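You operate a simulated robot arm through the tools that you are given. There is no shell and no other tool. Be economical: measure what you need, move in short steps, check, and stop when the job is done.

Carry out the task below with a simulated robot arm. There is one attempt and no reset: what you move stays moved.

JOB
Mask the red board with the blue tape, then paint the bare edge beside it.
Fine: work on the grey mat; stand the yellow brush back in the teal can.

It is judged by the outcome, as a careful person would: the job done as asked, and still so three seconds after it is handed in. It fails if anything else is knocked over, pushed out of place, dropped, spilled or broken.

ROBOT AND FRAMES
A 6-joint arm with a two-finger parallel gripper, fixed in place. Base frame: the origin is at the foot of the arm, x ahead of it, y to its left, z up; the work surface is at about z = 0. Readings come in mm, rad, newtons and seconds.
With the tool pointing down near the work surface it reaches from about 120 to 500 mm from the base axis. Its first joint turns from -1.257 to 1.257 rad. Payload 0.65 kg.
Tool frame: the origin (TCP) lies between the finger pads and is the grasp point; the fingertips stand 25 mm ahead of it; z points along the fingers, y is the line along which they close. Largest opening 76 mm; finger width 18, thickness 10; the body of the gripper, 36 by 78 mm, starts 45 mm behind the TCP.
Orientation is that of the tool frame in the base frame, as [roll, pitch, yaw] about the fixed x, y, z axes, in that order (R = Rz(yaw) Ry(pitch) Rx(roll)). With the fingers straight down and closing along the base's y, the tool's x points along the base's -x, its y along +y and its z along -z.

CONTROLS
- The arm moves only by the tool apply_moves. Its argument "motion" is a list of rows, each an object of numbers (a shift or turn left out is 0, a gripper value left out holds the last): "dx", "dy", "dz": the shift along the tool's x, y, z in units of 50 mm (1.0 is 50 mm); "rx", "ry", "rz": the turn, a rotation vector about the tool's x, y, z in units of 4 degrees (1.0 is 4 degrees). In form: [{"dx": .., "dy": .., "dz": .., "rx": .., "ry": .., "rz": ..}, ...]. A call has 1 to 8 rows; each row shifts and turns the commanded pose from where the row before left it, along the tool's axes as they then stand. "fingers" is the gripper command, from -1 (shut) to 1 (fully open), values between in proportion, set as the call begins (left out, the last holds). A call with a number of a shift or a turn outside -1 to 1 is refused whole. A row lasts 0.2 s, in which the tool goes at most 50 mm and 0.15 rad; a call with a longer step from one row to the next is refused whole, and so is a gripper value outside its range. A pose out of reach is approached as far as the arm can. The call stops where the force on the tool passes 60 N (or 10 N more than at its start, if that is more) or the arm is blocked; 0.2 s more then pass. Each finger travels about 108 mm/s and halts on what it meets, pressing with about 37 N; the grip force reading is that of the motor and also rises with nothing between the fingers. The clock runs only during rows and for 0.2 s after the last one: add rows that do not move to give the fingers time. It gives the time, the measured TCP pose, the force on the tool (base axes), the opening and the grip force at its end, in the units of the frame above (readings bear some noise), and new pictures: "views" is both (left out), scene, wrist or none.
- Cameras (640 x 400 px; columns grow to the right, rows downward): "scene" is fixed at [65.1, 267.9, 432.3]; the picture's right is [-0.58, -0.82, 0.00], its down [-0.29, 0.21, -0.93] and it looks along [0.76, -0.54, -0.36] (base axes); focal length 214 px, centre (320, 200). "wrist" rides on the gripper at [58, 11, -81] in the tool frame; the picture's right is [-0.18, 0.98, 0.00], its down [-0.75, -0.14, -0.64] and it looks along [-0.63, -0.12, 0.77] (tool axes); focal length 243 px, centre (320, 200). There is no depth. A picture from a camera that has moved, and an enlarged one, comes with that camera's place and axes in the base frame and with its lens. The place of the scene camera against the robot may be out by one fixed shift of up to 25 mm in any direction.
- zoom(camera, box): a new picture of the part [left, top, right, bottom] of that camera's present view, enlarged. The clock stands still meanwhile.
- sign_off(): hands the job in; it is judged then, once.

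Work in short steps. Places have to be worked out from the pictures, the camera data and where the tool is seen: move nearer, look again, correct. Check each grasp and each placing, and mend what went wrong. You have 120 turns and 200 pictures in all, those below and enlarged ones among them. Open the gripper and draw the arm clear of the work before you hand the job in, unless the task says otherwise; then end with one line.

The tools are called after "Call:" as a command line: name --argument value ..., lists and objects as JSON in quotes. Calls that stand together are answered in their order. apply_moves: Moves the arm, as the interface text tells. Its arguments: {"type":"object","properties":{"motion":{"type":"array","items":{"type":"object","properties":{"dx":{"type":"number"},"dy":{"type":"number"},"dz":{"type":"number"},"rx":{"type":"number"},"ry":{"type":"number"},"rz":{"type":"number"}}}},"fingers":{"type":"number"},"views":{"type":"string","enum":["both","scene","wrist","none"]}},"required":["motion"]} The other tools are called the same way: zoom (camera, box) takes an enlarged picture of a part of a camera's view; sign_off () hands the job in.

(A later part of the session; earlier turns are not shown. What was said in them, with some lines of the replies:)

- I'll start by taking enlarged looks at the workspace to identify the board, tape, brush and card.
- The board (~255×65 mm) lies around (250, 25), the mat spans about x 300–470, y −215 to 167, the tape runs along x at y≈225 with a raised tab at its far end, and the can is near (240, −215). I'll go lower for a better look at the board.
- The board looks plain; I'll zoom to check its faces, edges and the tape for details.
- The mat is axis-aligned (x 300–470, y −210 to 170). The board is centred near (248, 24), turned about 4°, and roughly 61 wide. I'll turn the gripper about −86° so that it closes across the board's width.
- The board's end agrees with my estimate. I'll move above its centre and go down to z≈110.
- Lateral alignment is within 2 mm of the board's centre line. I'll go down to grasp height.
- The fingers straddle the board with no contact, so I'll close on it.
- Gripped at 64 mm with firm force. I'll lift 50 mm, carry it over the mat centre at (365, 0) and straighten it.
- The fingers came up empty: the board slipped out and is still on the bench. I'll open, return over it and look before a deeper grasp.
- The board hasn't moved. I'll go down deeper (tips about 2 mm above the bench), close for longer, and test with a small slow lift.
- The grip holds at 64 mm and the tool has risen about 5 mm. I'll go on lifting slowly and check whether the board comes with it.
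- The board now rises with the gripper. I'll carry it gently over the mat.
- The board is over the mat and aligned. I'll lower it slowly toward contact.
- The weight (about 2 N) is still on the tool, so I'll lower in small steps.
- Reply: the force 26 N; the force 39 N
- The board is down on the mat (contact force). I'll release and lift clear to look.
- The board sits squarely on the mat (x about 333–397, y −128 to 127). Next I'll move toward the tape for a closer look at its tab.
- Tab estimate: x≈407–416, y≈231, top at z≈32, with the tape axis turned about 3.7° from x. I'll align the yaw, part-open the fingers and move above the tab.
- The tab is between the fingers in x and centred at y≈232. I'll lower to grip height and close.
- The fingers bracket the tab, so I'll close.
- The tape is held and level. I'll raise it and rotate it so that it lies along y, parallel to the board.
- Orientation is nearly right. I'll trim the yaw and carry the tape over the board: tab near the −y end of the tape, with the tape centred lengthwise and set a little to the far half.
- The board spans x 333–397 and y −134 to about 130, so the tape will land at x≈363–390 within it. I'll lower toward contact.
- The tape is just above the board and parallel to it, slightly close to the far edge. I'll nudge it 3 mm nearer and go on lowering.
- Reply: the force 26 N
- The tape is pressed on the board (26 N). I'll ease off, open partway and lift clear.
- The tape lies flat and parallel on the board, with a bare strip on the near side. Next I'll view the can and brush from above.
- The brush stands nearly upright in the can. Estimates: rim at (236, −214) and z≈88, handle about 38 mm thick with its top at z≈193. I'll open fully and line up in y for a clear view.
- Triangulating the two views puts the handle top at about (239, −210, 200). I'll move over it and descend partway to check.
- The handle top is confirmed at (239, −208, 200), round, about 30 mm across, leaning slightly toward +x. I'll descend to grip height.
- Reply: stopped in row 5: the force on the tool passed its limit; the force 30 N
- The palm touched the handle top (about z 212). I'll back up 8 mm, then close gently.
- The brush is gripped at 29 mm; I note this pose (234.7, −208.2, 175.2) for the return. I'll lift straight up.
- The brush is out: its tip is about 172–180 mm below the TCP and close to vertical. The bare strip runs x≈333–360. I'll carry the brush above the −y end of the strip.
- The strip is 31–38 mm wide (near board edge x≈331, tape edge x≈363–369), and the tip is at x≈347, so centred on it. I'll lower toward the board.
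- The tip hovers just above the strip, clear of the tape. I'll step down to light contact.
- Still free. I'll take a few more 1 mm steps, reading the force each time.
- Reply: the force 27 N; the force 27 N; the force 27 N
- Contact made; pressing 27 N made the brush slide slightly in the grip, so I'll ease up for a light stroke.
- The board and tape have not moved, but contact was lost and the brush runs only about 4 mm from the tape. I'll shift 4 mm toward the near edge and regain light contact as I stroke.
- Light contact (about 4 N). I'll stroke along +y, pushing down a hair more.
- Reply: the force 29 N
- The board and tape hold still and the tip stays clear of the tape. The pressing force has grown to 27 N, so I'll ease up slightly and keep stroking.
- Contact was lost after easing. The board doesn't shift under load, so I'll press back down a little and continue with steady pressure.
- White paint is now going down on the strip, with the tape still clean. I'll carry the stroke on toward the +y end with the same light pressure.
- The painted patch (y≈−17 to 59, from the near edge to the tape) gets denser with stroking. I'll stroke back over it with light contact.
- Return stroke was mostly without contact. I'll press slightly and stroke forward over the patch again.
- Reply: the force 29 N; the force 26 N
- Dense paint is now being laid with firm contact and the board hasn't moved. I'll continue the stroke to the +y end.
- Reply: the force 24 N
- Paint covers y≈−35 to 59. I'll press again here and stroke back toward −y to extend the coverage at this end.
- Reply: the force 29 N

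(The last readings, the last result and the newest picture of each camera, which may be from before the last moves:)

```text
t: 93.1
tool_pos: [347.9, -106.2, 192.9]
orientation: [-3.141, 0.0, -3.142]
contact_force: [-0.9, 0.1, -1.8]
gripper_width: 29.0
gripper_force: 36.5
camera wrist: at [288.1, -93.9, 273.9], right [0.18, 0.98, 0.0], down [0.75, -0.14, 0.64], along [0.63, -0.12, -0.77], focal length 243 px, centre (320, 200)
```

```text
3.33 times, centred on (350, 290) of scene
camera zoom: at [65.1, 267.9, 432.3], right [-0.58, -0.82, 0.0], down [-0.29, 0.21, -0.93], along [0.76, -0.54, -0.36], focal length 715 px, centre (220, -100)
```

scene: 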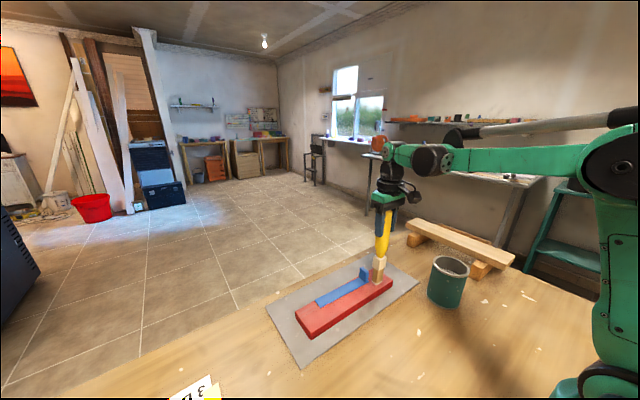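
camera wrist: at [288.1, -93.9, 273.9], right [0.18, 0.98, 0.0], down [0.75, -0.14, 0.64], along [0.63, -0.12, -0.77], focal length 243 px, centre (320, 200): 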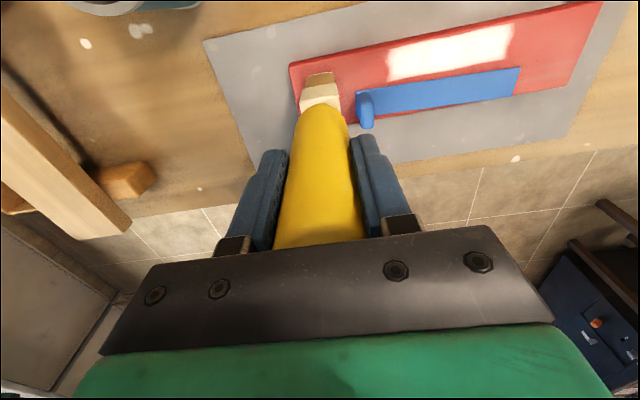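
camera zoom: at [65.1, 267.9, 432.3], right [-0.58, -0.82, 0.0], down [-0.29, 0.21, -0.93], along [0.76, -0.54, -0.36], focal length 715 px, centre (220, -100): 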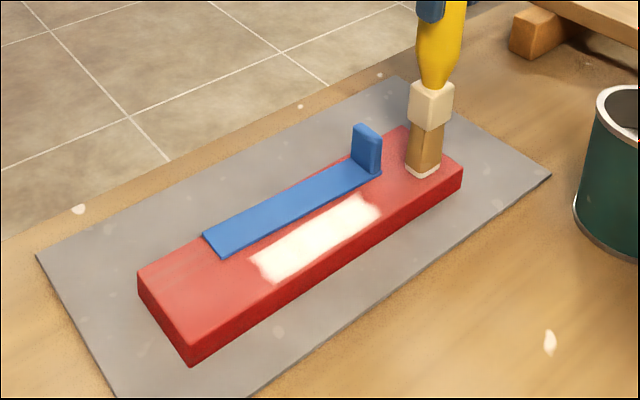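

The patch beside the tape is now solid white (y≈−43 to 59). I'll make one more firm pass from the −y end to see whether coverage extends.

Call:
apply_moves --motion '[{"dz": 0.01}, {"dz": 0.008}, {}]' --views "none"

Call:
apply_moves --motion '[{"dz": 0.004, "dy": 0.12}, {"dy": 0.12}, {"dy": 0.12}, {"dy": 0.12}, {"dy": 0.12}]' --views "none"

Call:
apply_moves --motion '[{"dy": 0.15}, {"dy": 0.15}, {"dy": 0.15}, {"dy": 0.15}, {"dy": 0.15}, {"dy": 0.15}, {"dy": 0.15}, {"dy": 0.15}]' --views "none"

Call:
zoom --camera "scene" --box '[270, 230, 430, 350]'

```text
t: 93.9
tool_pos: [345.9, -105.1, 194.4]
orientation: [-3.14, 0.0, 3.142]
contact_force: [1.1, -0.3, 3.0]
gripper_width: 29.1
gripper_force: 37.7
```

```text
t: 95.1
tool_pos: [347.7, -74.9, 191.4]
orientation: [-3.141, 0.0, -3.141]
contact_force: [1.0, -6.8, 16.1]
gripper_width: 29.1
gripper_force: 36.8
```

```text
t: 96.9
tool_pos: [347.7, -14.6, 190.9]
orientation: [-3.138, 0.0, -3.141]
contact_force: [0.2, -8.7, 25.9]
gripper_width: 29.1
gripper_force: 37.1
```

```text
3.33 times, centred on (350, 290) of scene
camera zoom: at [65.0, 267.9, 432.3], right [-0.58, -0.82, 0.0], down [-0.29, 0.21, -0.93], along [0.76, -0.54, -0.36], focal length 715 px, centre (220, -100)
```

zoom: 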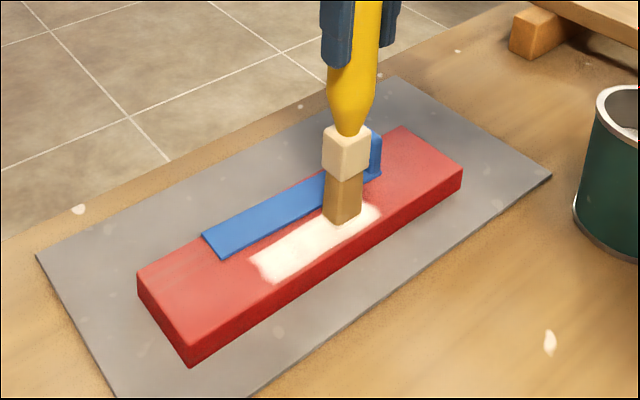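

Coverage doesn't grow past the solid patch, so the strip beside the tape is painted. I'll lift the brush and carry it back above the can.

Call:
apply_moves --motion '[{"dz": -0.3}, {"dz": -0.6}, {"dz": -0.7}, {"dz": -0.6}, {}]'

Call:
zoom --camera "wrist" --box '[200, 0, 520, 180]'

```text
t: 98.1
tool_pos: [346.4, -15.3, 302.1]
orientation: [-3.142, 0.001, -3.141]
contact_force: [-0.2, 0.1, -1.3]
gripper_width: 29.4
gripper_force: 36.6
camera wrist: at [288.2, -4.2, 383.7], right [0.18, 0.98, 0.0], down [0.75, -0.14, 0.64], along [0.63, -0.12, -0.77], focal length 243 px, centre (320, 200)
```

scene: 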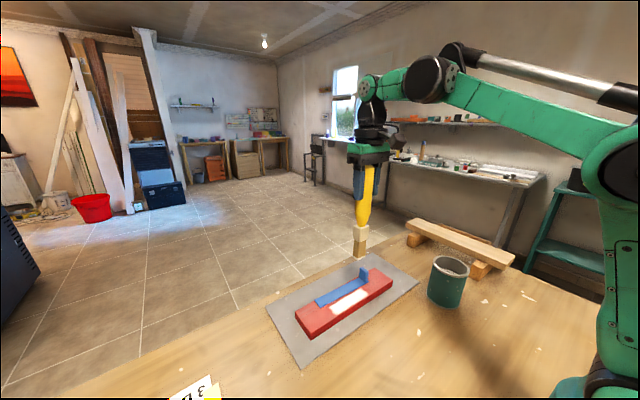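
wrist: 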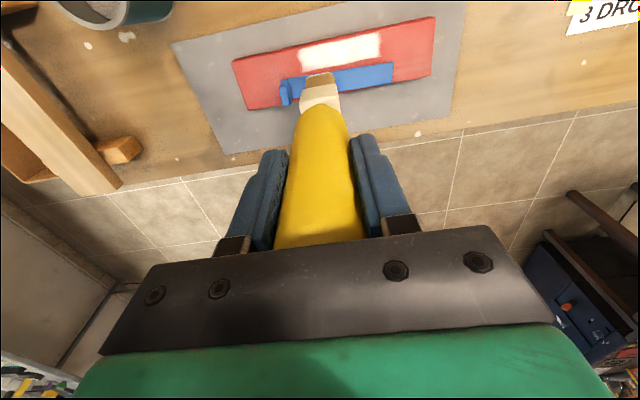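

```text
2.00 times, centred on (360, 90) of wrist
camera zoom: at [288.2, -4.2, 383.7], right [0.18, 0.98, 0.0], down [0.75, -0.14, 0.64], along [0.63, -0.12, -0.77], focal length 485 px, centre (240, 420)
```

zoom: 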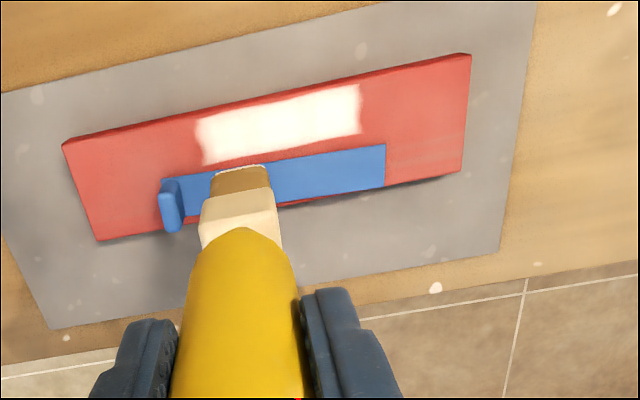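

The result looks neat: clean tape with a solid painted strip beside it. I'll move the brush back above the can.

Call:
apply_moves --motion '[{"dx": 0.2, "dy": -0.35}, {"dx": 0.4, "dy": -0.7}, {"dx": 0.45, "dy": -0.8}, {"dx": 0.45, "dy": -0.8}, {"dx": 0.4, "dy": -0.7}, {"dx": 0.33, "dy": -0.51}, {}]'

Call:
zoom --camera "wrist" --box '[240, 0, 400, 130]'

Call:
zoom --camera "scene" --box '[400, 150, 520, 310]'

```text
t: 99.7
tool_pos: [234.6, -207.8, 301.3]
orientation: [-3.141, 0.001, -3.141]
contact_force: [0.1, 0.0, -1.2]
gripper_width: 29.2
gripper_force: 37.0
camera wrist: at [175.7, -196.4, 383.0], right [0.18, 0.98, 0.0], down [0.75, -0.14, 0.64], along [0.63, -0.12, -0.77], focal length 243 px, centre (320, 200)
```

scene: 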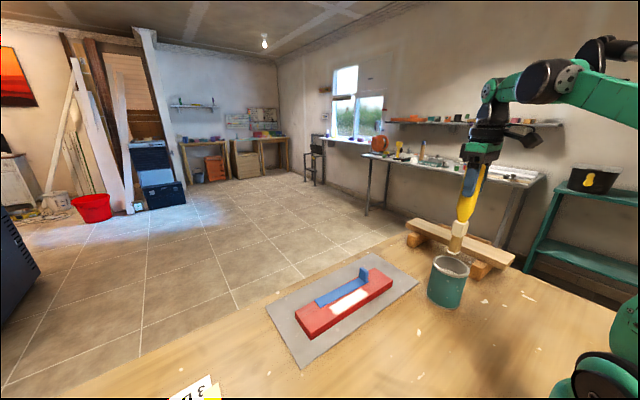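
wrist: 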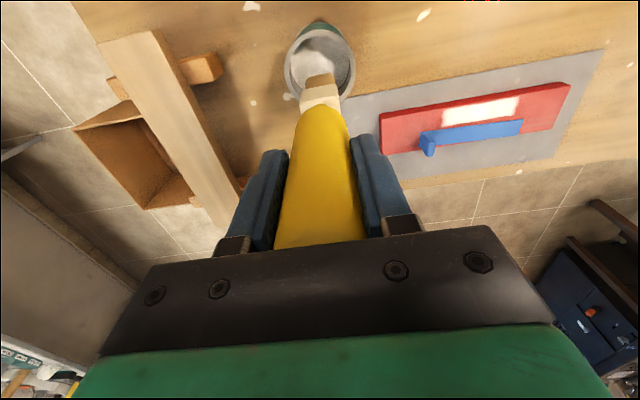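

```text
3.08 times, centred on (320, 65) of wrist
camera zoom: at [175.7, -196.4, 383.0], right [0.18, 0.98, 0.0], down [0.75, -0.14, 0.64], along [0.63, -0.12, -0.77], focal length 746 px, centre (320, 615)
```

zoom: 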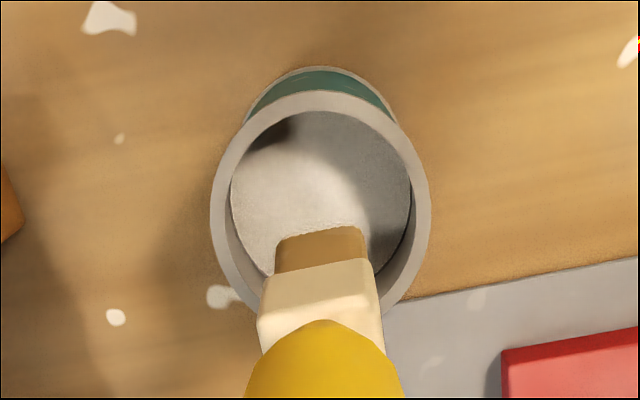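

```text
2.50 times, centred on (460, 230) of scene
camera zoom: at [65.1, 267.9, 432.3], right [-0.58, -0.82, 0.0], down [-0.29, 0.21, -0.93], along [0.76, -0.54, -0.36], focal length 536 px, centre (-30, 125)
```

zoom: 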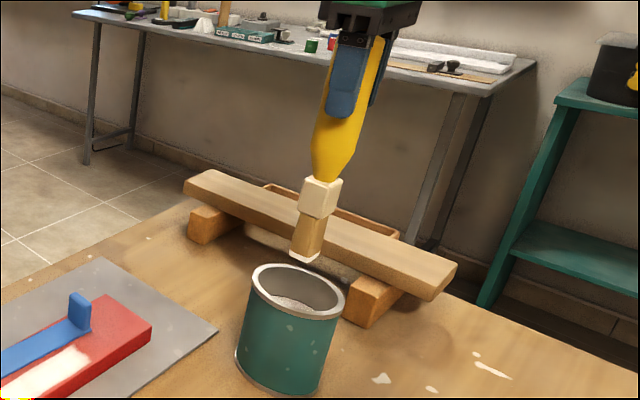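

The tip is at the same place over the can opening as when extracted. I'll lower it in.

Call:
apply_moves --motion '[{"dz": 0.4}, {"dz": 0.4}, {"dz": 0.4}, {"dz": 0.4}, {"dz": 0.4}, {"dz": 0.3}, {}]'

```text
t: 101.3
tool_pos: [235.8, -208.6, 187.3]
orientation: [3.142, -0.001, 3.141]
contact_force: [0.3, 0.3, -0.6]
gripper_width: 29.1
gripper_force: 37.4
camera wrist: at [177.3, -197.5, 267.4], right [0.18, 0.98, 0.0], down [0.75, -0.14, 0.64], along [0.63, -0.12, -0.77], focal length 243 px, centre (320, 200)
```

scene: 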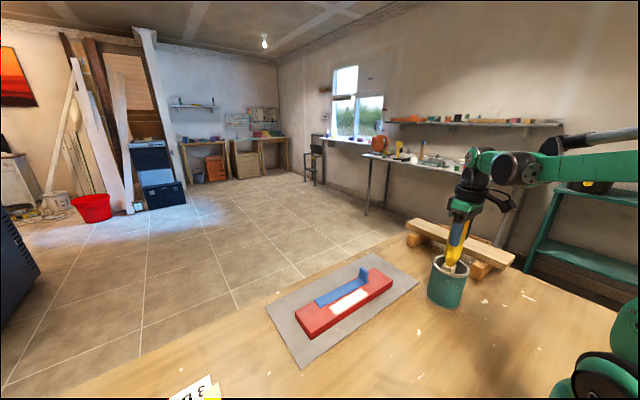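
wrist: 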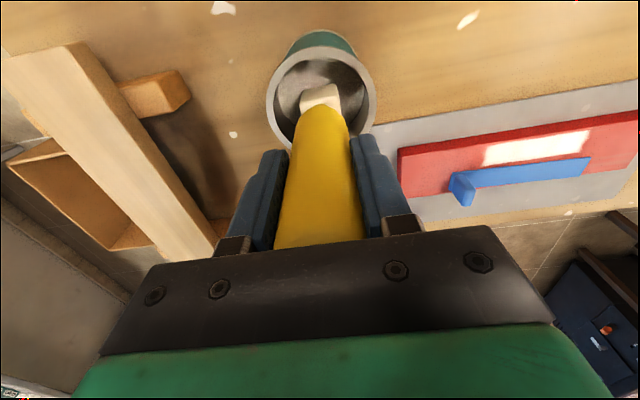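

The brush is inside the can with no contact. I'll lower slowly until it stands on the bottom.

Call:
apply_moves --motion '[{"dz": 0.08}, {"dz": 0.06}, {"dz": 0.04}, {}]' --views "none"

Call:
apply_moves --motion '[{"dz": 0.04}, {"dz": 0.03}, {}]' --views "none"

Call:
apply_moves --motion '[{"dz": 0.03}, {}]' --views "none"

```text
t: 102.3
tool_pos: [235.8, -208.8, 177.3]
orientation: [3.141, -0.001, -3.141]
contact_force: [-1.1, -0.8, -0.9]
gripper_width: 29.0
gripper_force: 37.1
```

```text
t: 103.1
tool_pos: [236.4, -207.9, 175.2]
orientation: [3.141, 0.0, -3.14]
contact_force: [0.5, -0.8, -1.2]
gripper_width: 29.0
gripper_force: 36.9
```

```text
t: 103.7
tool_pos: [236.3, -208.4, 173.0]
orientation: [-3.14, -0.001, -3.141]
contact_force: [0.0, -0.1, -0.5]
gripper_width: 29.1
gripper_force: 36.5
```

Call:
apply_moves --motion '[{"dz": 0.03}, {}]' --views "none"

Call:
apply_moves --motion '[{"dz": 0.02}, {}]' --views "none"

Call:
apply_moves --motion '[{"dz": 0.02}, {}]' --views "wrist"

```text
t: 104.3
tool_pos: [235.4, -208.0, 171.2]
orientation: [3.141, 0.001, 3.141]
contact_force: [0.6, -0.8, -1.5]
gripper_width: 29.2
gripper_force: 37.2
```

```text
t: 104.9
tool_pos: [235.8, -208.6, 170.6]
orientation: [-3.141, -0.001, -3.141]
contact_force: [0.1, 0.3, -0.7]
gripper_width: 29.0
gripper_force: 37.0
```

```text
t: 105.5
tool_pos: [235.8, -208.0, 170.8]
orientation: [-3.14, 0.0, 3.141]
contact_force: [0.4, 0.7, 16.5]
gripper_width: 29.3
gripper_force: 36.7
camera wrist: at [176.7, -196.8, 250.2], right [0.18, 0.98, 0.0], down [0.75, -0.14, 0.64], along [0.63, -0.12, -0.77], focal length 243 px, centre (320, 200)
```

wrist: 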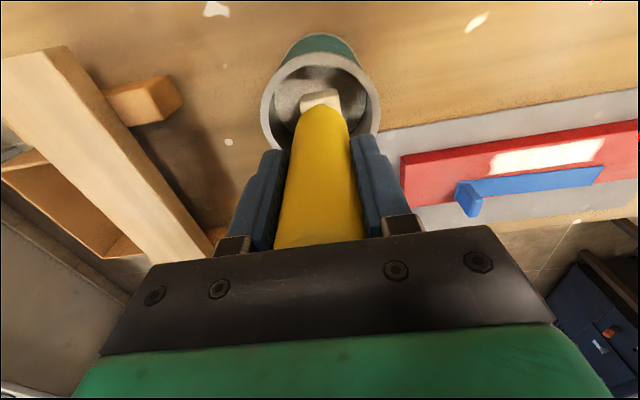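

The brush stands on the can's bottom (16 N). I'll release it in place and check that it stays up.

Call:
apply_moves --motion '[{"dz": -0.006}, {}, {}, {}]' --fingers 0.0 --views "wrist"

Call:
apply_moves --motion '[{}, {}]' --fingers 1 --views "both"

```text
t: 106.5
tool_pos: [235.0, -208.8, 169.4]
orientation: [-3.141, 0.0, -3.141]
contact_force: [0.0, 0.2, -0.5]
gripper_width: 38.2
gripper_force: 0.0
camera wrist: at [176.4, -196.8, 250.4], right [0.18, 0.98, 0.0], down [0.75, -0.14, 0.64], along [0.63, -0.12, -0.77], focal length 243 px, centre (320, 200)
```

wrist: 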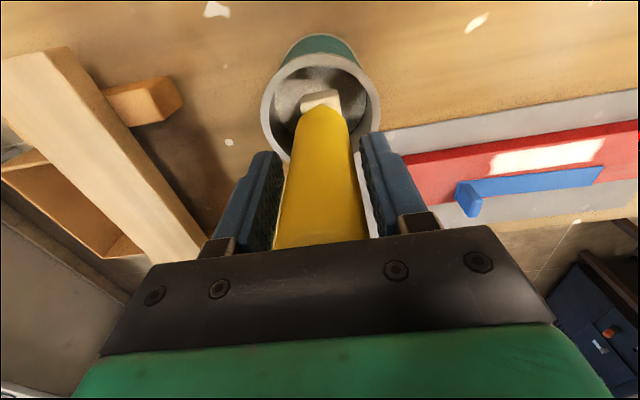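

```text
t: 107.1
tool_pos: [235.8, -209.2, 168.8]
orientation: [3.14, -0.002, -3.141]
contact_force: [-0.1, -0.4, -0.7]
gripper_width: 75.7
gripper_force: 0.0
camera wrist: at [176.4, -196.8, 250.4], right [0.18, 0.98, 0.0], down [0.75, -0.14, 0.64], along [0.63, -0.12, -0.77], focal length 243 px, centre (320, 200)
```

scene: 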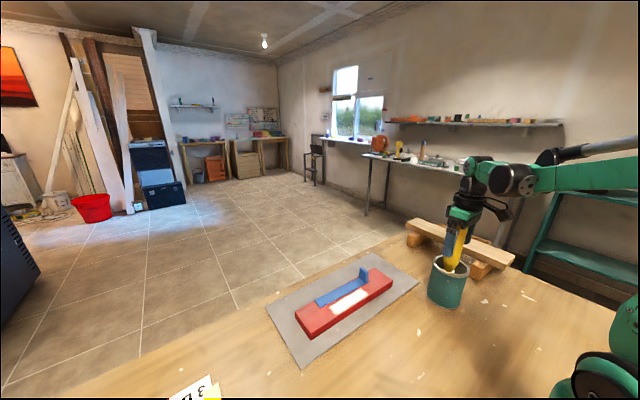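
wrist: 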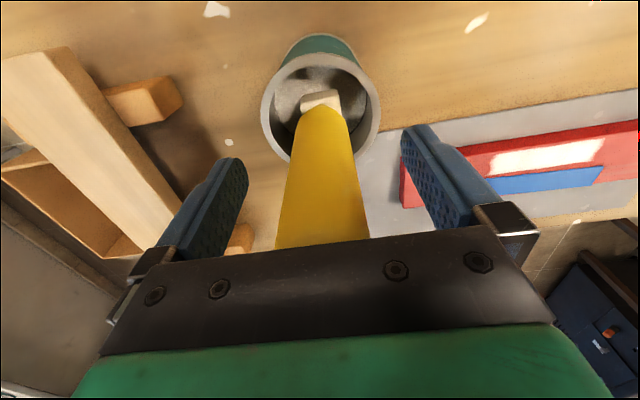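

The brush stands on its own. I'll rise straight up and draw the arm clear.

Call:
apply_moves --motion '[{"dz": -0.3}, {"dz": -0.5}, {"dz": -0.6}, {"dz": -0.6}, {"dz": -0.6}, {"dx": 0.4, "dy": 0.6}, {"dx": 0.4, "dy": 0.8}, {}]'

Call:
zoom --camera "scene" --box '[220, 200, 540, 400]'

```text
t: 108.9
tool_pos: [195.1, -138.3, 300.4]
orientation: [-3.141, -0.002, -3.14]
contact_force: [-0.8, 0.3, -0.6]
gripper_width: 76.0
gripper_force: 0.1
camera wrist: at [136.2, -127.7, 380.9], right [0.18, 0.98, 0.0], down [0.75, -0.14, 0.64], along [0.63, -0.12, -0.77], focal length 243 px, centre (320, 200)
```

scene: 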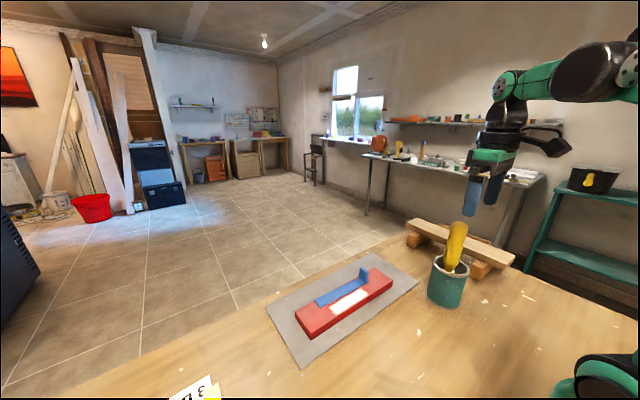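
wrist: 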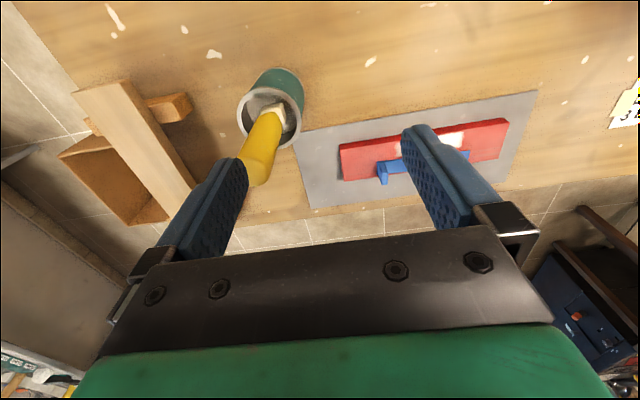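

```text
2.00 times, centred on (380, 300) of scene
camera zoom: at [65.1, 267.9, 432.3], right [-0.58, -0.82, 0.0], down [-0.29, 0.21, -0.93], along [0.76, -0.54, -0.36], focal length 429 px, centre (200, 0)
```

zoom: 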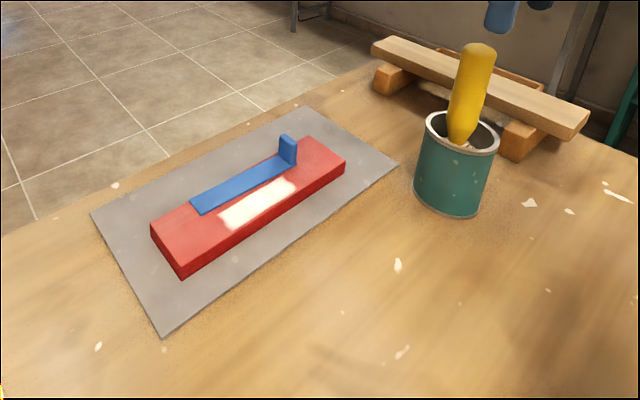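

The board sits on the mat with its tape and a painted strip beside it, the brush is standing in the can, and the arm is clear and open. I'm handing the job in.

Call:
sign_off

```text
The job is handed in.
```

The red board is on the grey mat, masked with the blue tape. Solid white paint covers about 100 mm of the bare near edge beside the roughly 150 mm tape; more strokes didn't extend it. The yellow brush stands back in the teal can.
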